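You operate a simulated robot arm through the tools that you are given. There is no shell and no other tool. Be economical: measure what you need, move in short steps, check, and stop when the job is done.

You run a simulated robot arm. Do the job below in one go: nothing can be reset, and whatever is moved stays where it is left.

TASK
Take the green intercom pack and leave it on the white reflector board.

It is judged by the outcome, as a careful person would: the job done as asked, and still so three seconds after it is handed in. It fails if anything else is knocked over, pushed out of place, dropped, spilled or broken.

THE ROBOT
A 6-joint arm with a two-finger parallel gripper, fixed in place. Base frame: the origin is at the foot of the arm, x ahead of it, y to its left, z up; the work surface is at about z = 0. Lengths are in cm, angles in rad, forces in N, time in s.
With the tool pointing down near the work surface it reaches from about 14 to 58 cm from the base axis. Its first joint turns from -1.152 to 1.152 rad. Payload 2.1 kg.
The tool frame sits at the grasp point between the pads (the TCP): z along the fingers, y along the line on which they close. The tips reach 3 cm beyond it. The gripper opens to 9.4 cm. The fingers are 2.8 cm wide and 1 cm thick; the gripper's body (5 by 9.6 cm) begins 5.5 cm behind the TCP.
Orientation is that of the tool frame in the base frame, as a unit quaternion [w, x, y, z]. With the fingers straight down and closing along the base's y, the tool's x points along the base's -x, its y along +y and its z along -z.

THE INTERFACE
- The arm moves only by the tool arm_command. Its argument "plan" is a list of rows, each a list of 4 numbers: the shift along the tool's x, y, z in m, then the turn about the tool's z in rad. In form: [[dx, dy, dz, yaw], ...]. A call has 1 to 8 rows; each row is the pose to reach, as a shift and turn from the pose commanded when the call began, along the tool's axes at that moment. "gripper" is the gripper command, from -1 (fully open) to 1 (shut), values between in proportion, set as the call begins (left out, the last holds). Each row takes 0.2 s and may step no farther than 5 cm and 0.15 rad from the row before; otherwise, or with a gripper value out of range, the whole call is refused. A pose out of reach is approached as far as the arm can. The call stops where the force on the tool passes 40 N (or 10 N more than at its start, if that is more) or the arm is blocked; 0.2 s more then pass. Each finger travels about 7.2 cm/s and halts on what it meets, pressing with about 31 N; the grip force reading is that of the motor and also rises with nothing between the fingers. The clock runs only during rows and for 0.2 s after the last one: add rows that repeat a pose to give the fingers time. It gives the time, the measured TCP pose, the force on the tool (base axes), the opening and the grip force at its end, in the units of the frame above (readings bear some noise).
- Cameras (640 x 400 px; columns grow to the right, rows downward): "scene" is fixed at [4.37, -36.17, 48.4]; the picture's right is [0.87, -0.50, 0.00], its down [-0.28, -0.48, -0.83] and it looks along [0.41, 0.72, -0.56] (base axes); focal length 331 px, centre (320, 200). "wrist" rides on the gripper at [-3.7, 0, -5.8] in the tool frame; the picture's right is [0.00, -1.00, 0.00], its down [0.97, 0.00, -0.24] and it looks along [0.24, 0.00, 0.97] (tool axes); focal length 218 px, centre (320, 200). There is no depth. A picture from a camera that has moved, and an enlarged one, comes with that camera's place and axes in the base frame and with its lens.
- snapshot(camera): a new picture of that camera. The clock stands still meanwhile.
- close_up(camera, box): a new picture of the part [left, top, right, bottom] of that camera's present view, enlarged. The clock stands still meanwhile.
- close_job(): hands the job in; it is judged then, once.

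Go step by step. Nothing tells you positions but the pictures and the camera data: compare them with the known pose of the tool, close in by small moves and look again before you grip or let go. The budget is 90 turns and 46 pictures, counting those below and the enlarged ones. Unless the task says otherwise, let go and move clear before handing in, and close with one line.

The tools are called after ">>>" as a command line: name --pt "numbers of a row" for each row, then --argument value for the rest, lists and objects as JSON in quotes. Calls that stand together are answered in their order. arm_command: Moves the arm, as the interface text tells. Its arguments: {"type":"object","properties":{"plan":{"type":"array","items":{"type":"array","items":{"type":"number"}}},"gripper":{"type":"number"}},"required":["plan"]} The other tools are called the same way: snapshot (camera) takes a picture; close_up (camera, box) takes an enlarged picture of a part of a camera's view; close_job () hands the job in.

At the start:

```text
time: 0.0
tool_pos: [22.34, 15.22, 28.66]
ee_rot: [0.0, -0.001, 1.0, 0.001]
ft_force: [0.1, -0.5, -0.6]
gripper_width: 9.44
finger_force: 0.1
```

scene: 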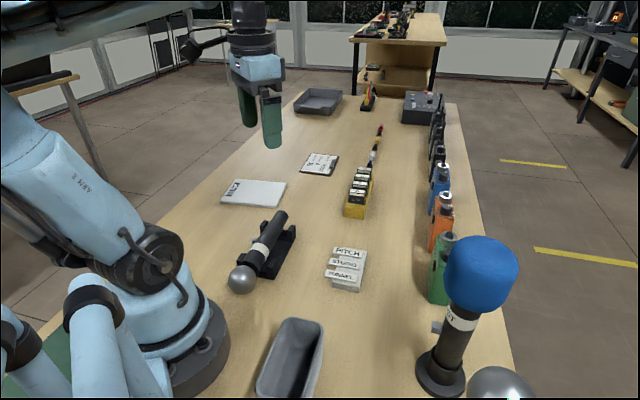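
wrist: 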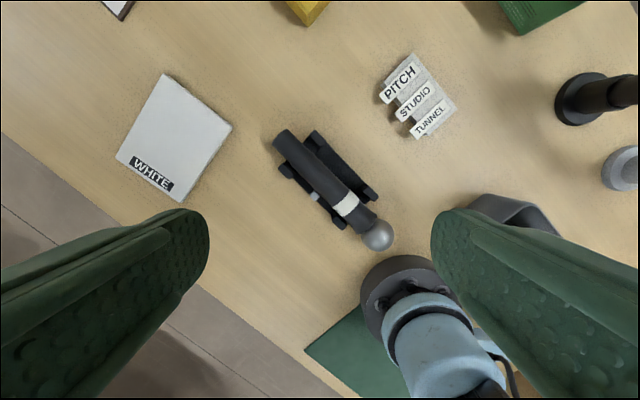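

The row of packs runs along the right side, with the green one nearest the camera at about (42, -12). The white board is at about (27, 37). I'll take closer looks at both.

>>> close_up --camera "scene" --box '[380, 160, 540, 400]'

>>> close_up --camera "scene" --box '[200, 140, 360, 240]'

```text
1.67 times, centred on (460, 280) of scene
camera zoom: at [4.37, -36.17, 48.4], right [0.87, -0.5, 0.0], down [-0.28, -0.48, -0.83], along [0.41, 0.72, -0.56], focal length 552 px, centre (87, 67)
```

zoom: 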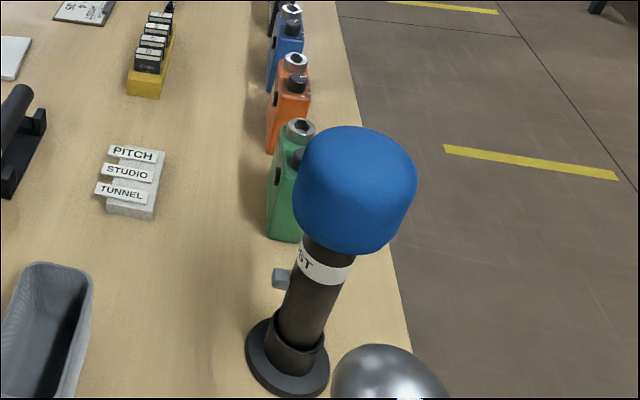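

```text
4.00 times, centred on (280, 190) of scene
camera zoom: at [4.37, -36.17, 48.4], right [0.87, -0.5, 0.0], down [-0.28, -0.48, -0.83], along [0.41, 0.72, -0.56], focal length 1326 px, centre (480, 240)
```

zoom: 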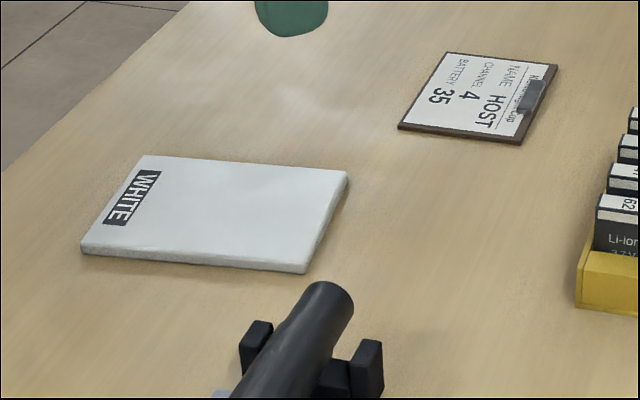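

The green pack stands upright with a knob on top, and a tall microphone stands near (32, -22). I'll move over toward the pack, staying high, to view it from above.

>>> arm_command --pt "-0.0175 -0.03 0 0" --pt "-0.035 -0.06 0 0" --pt "-0.0525 -0.09 0 0" --pt "-0.07 -0.12 0 0" --pt "-0.0875 -0.15 0 0" --pt "-0.105 -0.18 0 0" --pt "-0.1225 -0.21 0 0" --pt "-0.14 -0.24 0 0" --gripper -1

>>> snapshot --camera "wrist"

>>> snapshot --camera "scene"

```text
time: 1.8
tool_pos: [36.5, -9.01, 28.6]
ee_rot: [0.0, -0.001, 1.0, 0.0]
ft_force: [0.3, 0.4, -0.2]
gripper_width: 9.41
finger_force: 0.0
```

```text
41 pictures are left
camera wrist: at [40.14, -9.03, 34.39], right [0.0, -1.0, 0.0], down [-0.97, 0.0, 0.24], along [-0.24, 0.0, -0.97], focal length 218 px, centre (320, 200)
```

wrist: 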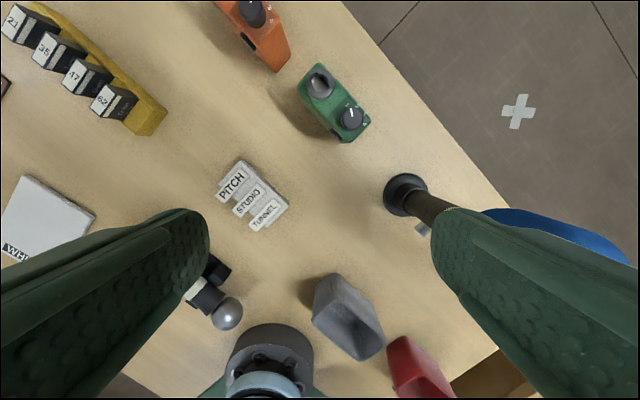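

```text
40 pictures are left
```

scene: 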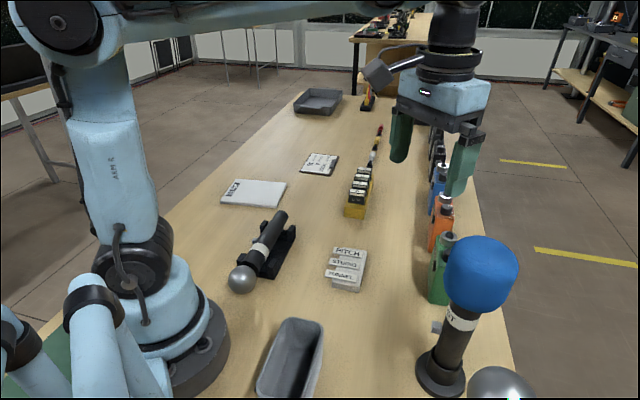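

>>> close_up --camera "wrist" --box '[220, 20, 440, 158]'

```text
2.90 times, centred on (330, 89) of wrist
camera zoom: at [40.14, -9.03, 34.39], right [0.0, -1.0, 0.0], down [-0.97, 0.0, 0.24], along [-0.24, 0.0, -0.97], focal length 633 px, centre (291, 522)
```

zoom: 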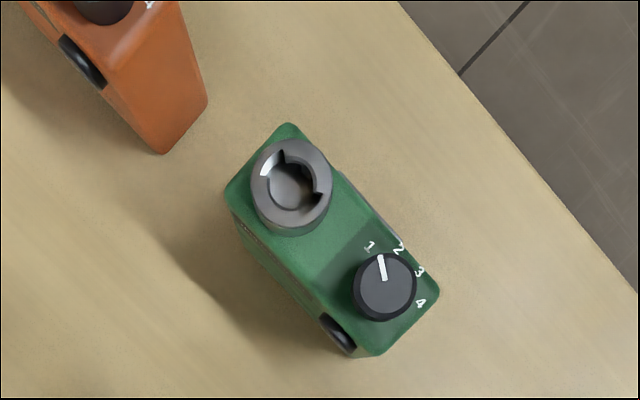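

The pack's top face is about 3 × 8 cm, with its long axis at roughly 45° and its centre near (44.6, -10.6). I'll turn the gripper to match, move above it at height and look again.

>>> arm_command --pt "-0.0135 -0.0027 0 -0.13" --pt "-0.027 -0.0053 0 -0.26" --pt "-0.04 -0.008 0 -0.39" --pt "-0.053 -0.0107 0 -0.52" --pt "-0.067 -0.0133 0 -0.65" --pt "-0.081 -0.016 0 -0.78" --pt "-0.081 -0.016 0 -0.78"

>>> snapshot --camera "wrist"

>>> close_up --camera "scene" --box '[390, 210, 510, 310]'

```text
time: 3.4
tool_pos: [44.54, -10.57, 28.58]
ee_rot: [0.001, -0.381, 0.925, 0.001]
ft_force: [-0.3, 0.4, 0.2]
gripper_width: 9.42
finger_force: 0.0
```

```text
38 pictures are left
camera wrist: at [47.06, -7.95, 34.39], right [0.71, -0.71, 0.0], down [-0.69, -0.69, 0.24], along [-0.17, -0.17, -0.97], focal length 218 px, centre (320, 200)
```

wrist: 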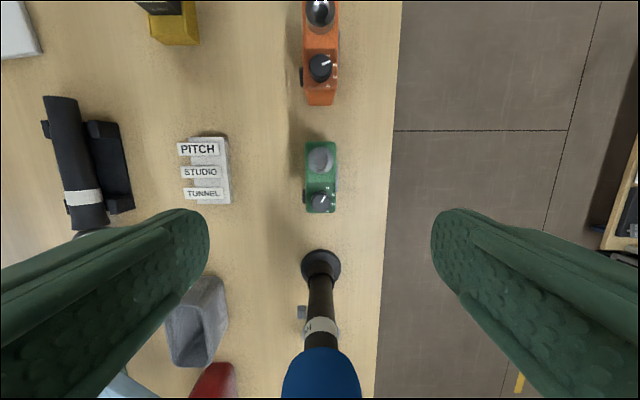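

```text
4.00 times, centred on (450, 260) of scene
camera zoom: at [4.37, -36.17, 48.4], right [0.87, -0.5, 0.0], down [-0.28, -0.48, -0.83], along [0.41, 0.72, -0.56], focal length 1326 px, centre (-200, -40)
```

zoom: 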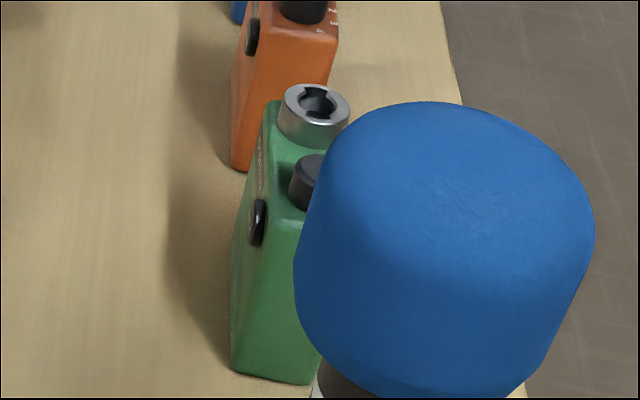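

The gripper is lined up with the pack, which is about 9 cm tall with knobs up to about 10.6 cm. I'll go down part way and check.

>>> arm_command --pt "0 0.0 0.03 0" --pt "0 0.0 0.06 0" --pt "0 0 0.09 0" --pt "0 0 0.12 0" --pt "0 0 0.14 0" --pt "0 0 0.15 0"

>>> snapshot --camera "wrist"

>>> snapshot --camera "scene"

```text
time: 4.8
tool_pos: [44.48, -10.63, 13.66]
ee_rot: [0.001, -0.381, 0.925, 0.002]
ft_force: [0.2, -0.3, 0.1]
gripper_width: 9.39
finger_force: 0.0
```

```text
36 pictures are left
camera wrist: at [46.97, -7.95, 19.4], right [0.7, -0.71, 0.0], down [-0.69, -0.68, 0.24], along [-0.17, -0.17, -0.97], focal length 218 px, centre (320, 200)
```

wrist: 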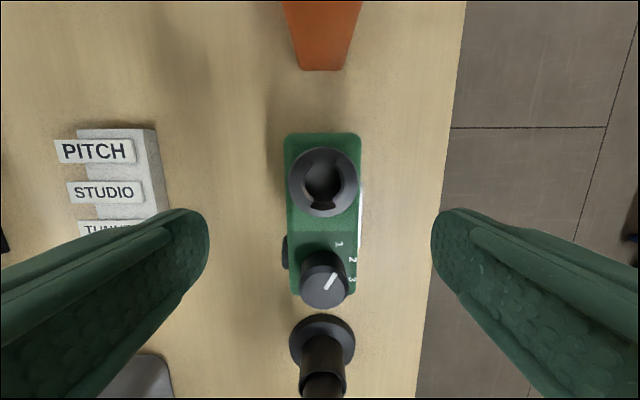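

```text
35 pictures are left
```

scene: 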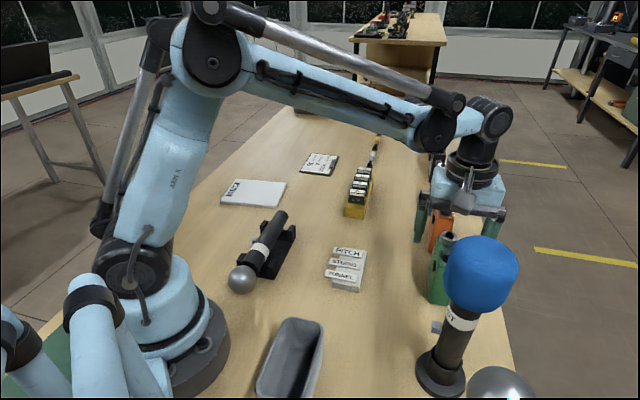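

The pack is centred to within 2 mm. I'll correct that, lower to z≈6.5 and check before closing.

>>> arm_command --pt "-0.004 -0.002 0.015 0" --pt "-0.004 -0.002 0.03 0" --pt "-0.004 -0.002 0.045 0" --pt "-0.004 -0.002 0.06 0" --pt "-0.004 -0.002 0.07 0" --pt "-0.004 -0.002 0.07 0"

>>> snapshot --camera "wrist"

```text
time: 6.2
tool_pos: [44.77, -10.42, 6.59]
ee_rot: [0.001, -0.38, 0.925, 0.001]
ft_force: [-0.1, -0.4, 0.0]
gripper_width: 9.42
finger_force: 0.0
```

```text
34 pictures are left
camera wrist: at [47.42, -7.75, 12.36], right [0.7, -0.71, 0.0], down [-0.69, -0.68, 0.24], along [-0.17, -0.17, -0.97], focal length 218 px, centre (320, 200)
```

wrist: 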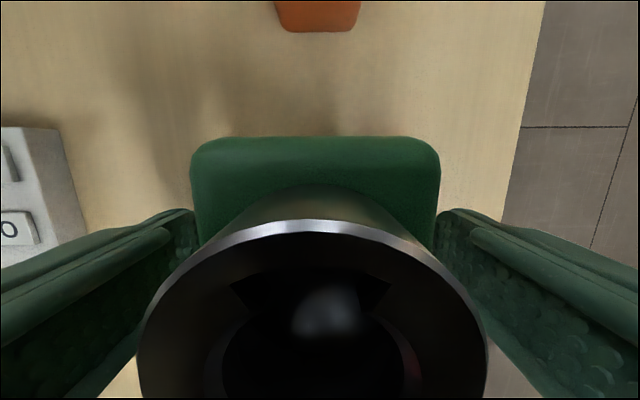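

The pack sits centred between the fingers, so I'm closing now.

>>> arm_command --pt "0 0 0 0" --pt "0 0 0 0" --pt "0 0 0 0" --pt "0 0 0 0" --pt "0 0 0 0" --pt "0 0 0 0" --gripper 1

```text
time: 7.6
tool_pos: [44.86, -10.23, 6.57]
ee_rot: [0.001, -0.38, 0.925, 0.001]
ft_force: [-0.6, 0.1, -0.1]
gripper_width: 4.31
finger_force: 30.9
```

It's gripped at 4.3 cm, which is body plus clip. Next I lift straight up a little and check.

>>> arm_command --pt "0 0 -0.01 0" --pt "0 0 -0.03 0" --pt "0 0 -0.06 0" --pt "0 0 -0.09 0" --pt "0 0 -0.12 0" --pt "0 0 -0.15 0" --pt "0 0 -0.15 0"

>>> snapshot --camera "scene"

>>> snapshot --camera "wrist"

```text
time: 9.2
tool_pos: [44.94, -10.33, 21.68]
ee_rot: [0.0, -0.381, 0.925, 0.001]
ft_force: [-0.3, -0.8, -2.5]
gripper_width: 4.28
finger_force: 30.8
```

```text
33 pictures are left
```

scene: 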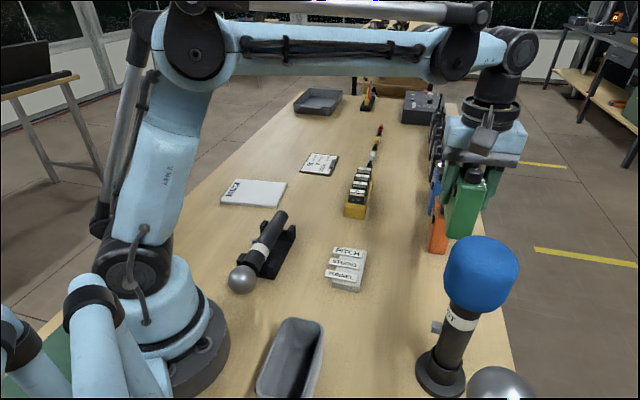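

```text
32 pictures are left
camera wrist: at [47.53, -7.82, 27.53], right [0.7, -0.71, 0.0], down [-0.69, -0.68, 0.24], along [-0.17, -0.17, -0.97], focal length 218 px, centre (320, 200)
```

wrist: 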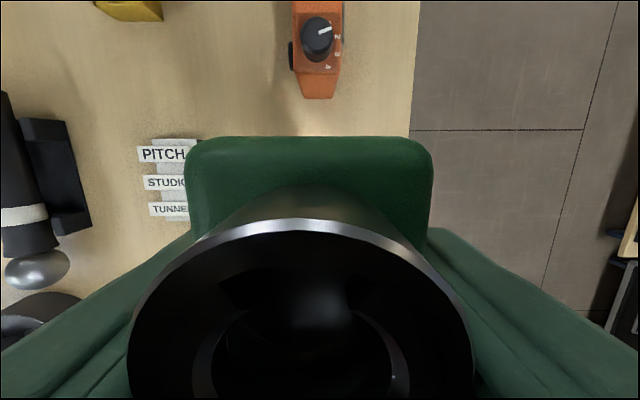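

The pack is held firmly at about 0.25 kg. I'll carry it toward the board centre, about (26.4, 37), in two halves and staying high.

>>> arm_command --pt "-0.008 0.018 0 0" --pt "-0.022 0.051 0 0" --pt "-0.036 0.085 0 0" --pt "-0.051 0.118 0 0" --pt "-0.065 0.151 0 0" --pt "-0.08 0.184 0 0" --pt "-0.093 0.214 0 0" --pt "-0.101 0.233 0 0"

>>> arm_command --pt "-0.008 0.018 0 -0.02" --pt "-0.022 0.051 0 -0.04" --pt "-0.036 0.085 0 -0.06" --pt "-0.051 0.118 0 -0.08" --pt "-0.065 0.151 0 -0.1" --pt "-0.08 0.184 0 -0.12" --pt "-0.093 0.214 0 -0.12" --pt "-0.101 0.233 0 -0.12"

>>> snapshot --camera "scene"

>>> snapshot --camera "wrist"

```text
time: 11.0
tool_pos: [35.53, 13.38, 21.69]
ee_rot: [0.001, -0.38, 0.925, 0.0]
ft_force: [-0.3, 0.0, -1.7]
gripper_width: 4.28
finger_force: 31.0
```

```text
time: 12.8
tool_pos: [26.34, 37.1, 21.75]
ee_rot: [0.002, -0.435, 0.9, 0.001]
ft_force: [-0.1, -0.2, -2.8]
gripper_width: 4.32
finger_force: 30.9
```

```text
31 pictures are left
```

scene: 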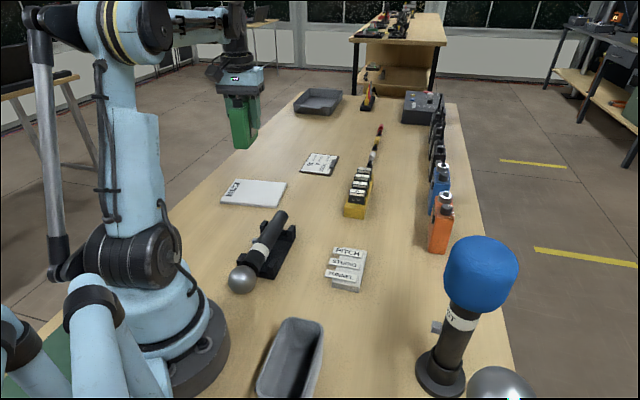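

```text
30 pictures are left
camera wrist: at [28.62, 39.9, 27.59], right [0.78, -0.62, 0.0], down [-0.6, -0.76, 0.24], along [-0.15, -0.19, -0.97], focal length 218 px, centre (320, 200)
```

wrist: 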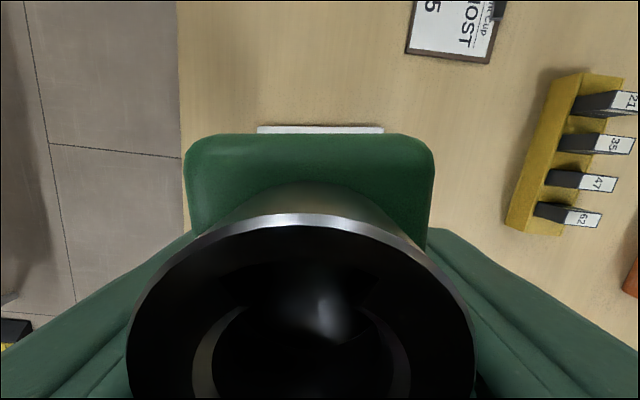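

The board is centred under the pack and square with it. I'm lowering to just above it.

>>> arm_command --pt "0 0 0.02 0" --pt "0 0 0.045 0" --pt "0 0 0.07 0" --pt "0 0 0.095 0" --pt "0 0 0.115 0" --pt "0 0 0.127 0" --pt "0 0 0.127 0"

>>> close_up --camera "scene" --box '[190, 100, 350, 220]'

```text
time: 14.4
tool_pos: [26.42, 36.91, 8.91]
ee_rot: [0.001, -0.436, 0.9, 0.001]
ft_force: [-0.1, 0.6, -1.9]
gripper_width: 4.33
finger_force: 31.1
```

```text
3.33 times, centred on (270, 160) of scene
camera zoom: at [4.37, -36.17, 48.4], right [0.87, -0.5, 0.0], down [-0.28, -0.48, -0.83], along [0.41, 0.72, -0.56], focal length 1105 px, centre (487, 333)
```

zoom: 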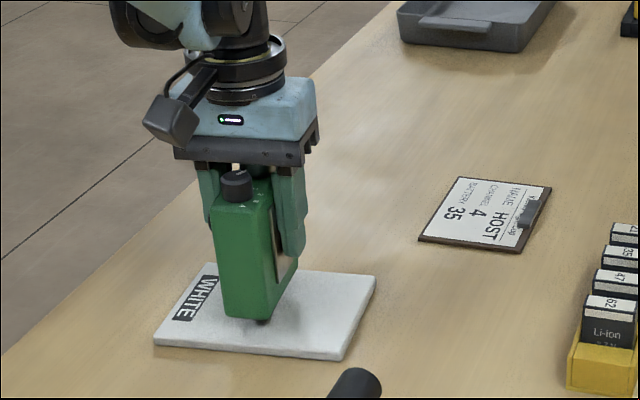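

It's hovering well inside the board. I'll lower it gently in small steps and watch the force.

>>> arm_command --pt "0 0 0.004 0" --pt "0 0 0.008 0" --pt "0 0 0.011 0" --pt "0 0 0.013 0" --pt "0 0 0.013 0"

>>> close_up --camera "scene" --box '[210, 140, 310, 220]'

```text
time: 15.6
tool_pos: [26.52, 36.98, 7.61]
ee_rot: [0.001, -0.435, 0.9, 0.001]
ft_force: [-0.2, 0.3, -1.6]
gripper_width: 4.3
finger_force: 30.7
```

```text
5.00 times, centred on (260, 180) of scene
camera zoom: at [4.37, -36.17, 48.4], right [0.87, -0.5, 0.0], down [-0.28, -0.48, -0.83], along [0.41, 0.72, -0.56], focal length 1657 px, centre (620, 300)
```

zoom: 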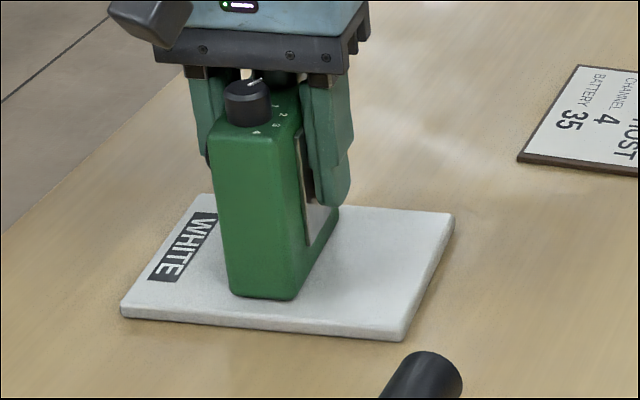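

It's almost touching. I'll lower it a few millimetres more until the force changes.

>>> arm_command --pt "0 0 0.001 0" --pt "0 0 0.002 0" --pt "0 0 0.002 0"

```text
time: 16.4
tool_pos: [26.43, 36.9, 7.54]
ee_rot: [0.001, -0.436, 0.9, 0.001]
ft_force: [0.7, -0.5, 25.9]
gripper_width: 4.3
finger_force: 30.8
```

It's in contact with the board. I'll ease off the pressure by a hair, then open.

>>> arm_command --pt "0 0 -0.001 0" --pt "0 0 -0.001 0"

>>> arm_command --pt "0 0 0 0" --pt "0 0 0 0" --pt "0 0 0 0" --pt "0 0 0 0" --pt "0 0 0 0" --pt "0 0 0 0" --gripper -1

>>> close_up --camera "scene" --box '[190, 100, 350, 220]'

>>> snapshot --camera "wrist"

```text
time: 17.0
tool_pos: [26.49, 36.99, 7.57]
ee_rot: [0.001, -0.435, 0.901, 0.002]
ft_force: [-1.7, -0.3, 19.0]
gripper_width: 4.27
finger_force: 31.7
```

```text
time: 18.4
tool_pos: [26.43, 36.97, 7.51]
ee_rot: [0.0, -0.435, 0.9, 0.0]
ft_force: [-0.7, -0.2, -0.4]
gripper_width: 9.41
finger_force: 0.0
```

```text
3.33 times, centred on (270, 160) of scene
camera zoom: at [4.37, -36.17, 48.4], right [0.87, -0.5, 0.0], down [-0.28, -0.48, -0.83], along [0.41, 0.72, -0.56], focal length 1105 px, centre (487, 333)
```

zoom: 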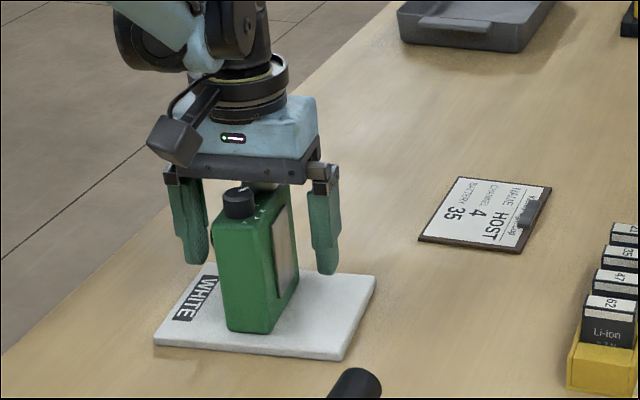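

```text
26 pictures are left
camera wrist: at [28.7, 39.94, 13.34], right [0.78, -0.62, 0.0], down [-0.6, -0.76, 0.24], along [-0.15, -0.19, -0.97], focal length 218 px, centre (320, 200)
```

wrist: 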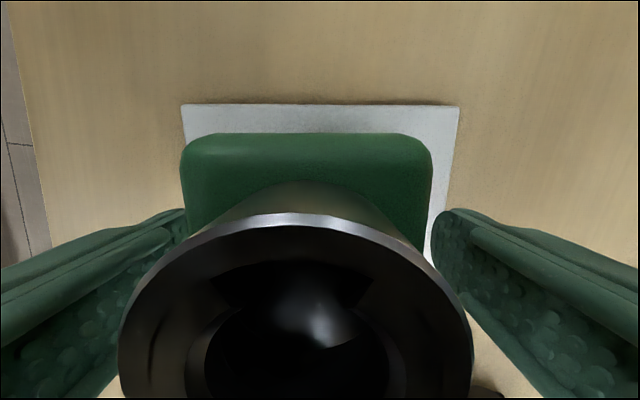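

The pack stands upright and free on the board. I'll rise straight up and clear.

>>> arm_command --pt "0 0 -0.015 0" --pt "0 0 -0.04 0" --pt "0 0 -0.07 0" --pt "0 0 -0.1 0" --pt "0 0 -0.13 0" --pt "0 0 -0.16 0" --pt "0 0 -0.18 0" --pt "0 0 -0.18 0"

>>> snapshot --camera "scene"

```text
time: 20.2
tool_pos: [26.44, 36.87, 25.46]
ee_rot: [0.001, -0.435, 0.9, 0.0]
ft_force: [0.1, 0.0, -0.4]
gripper_width: 9.38
finger_force: 0.1
```

```text
25 pictures are left
```

scene: 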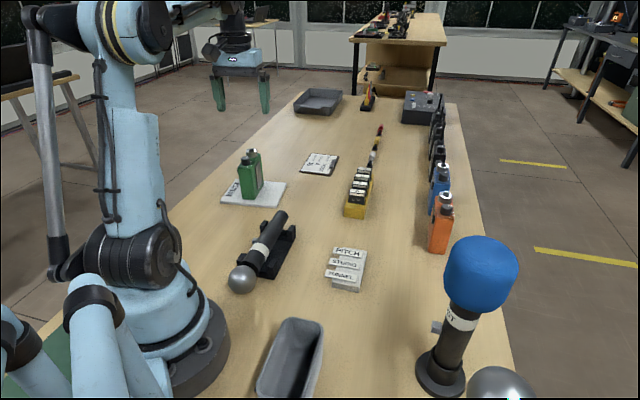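

The pack is upright on the white board, the arm is clear and nothing else has moved, so I'm handing in.

>>> close_job

```text
The job is handed in.
```

The green intercom pack is standing upright in the middle of the white reflector board, the gripper is clear of it, and nothing else was disturbed.
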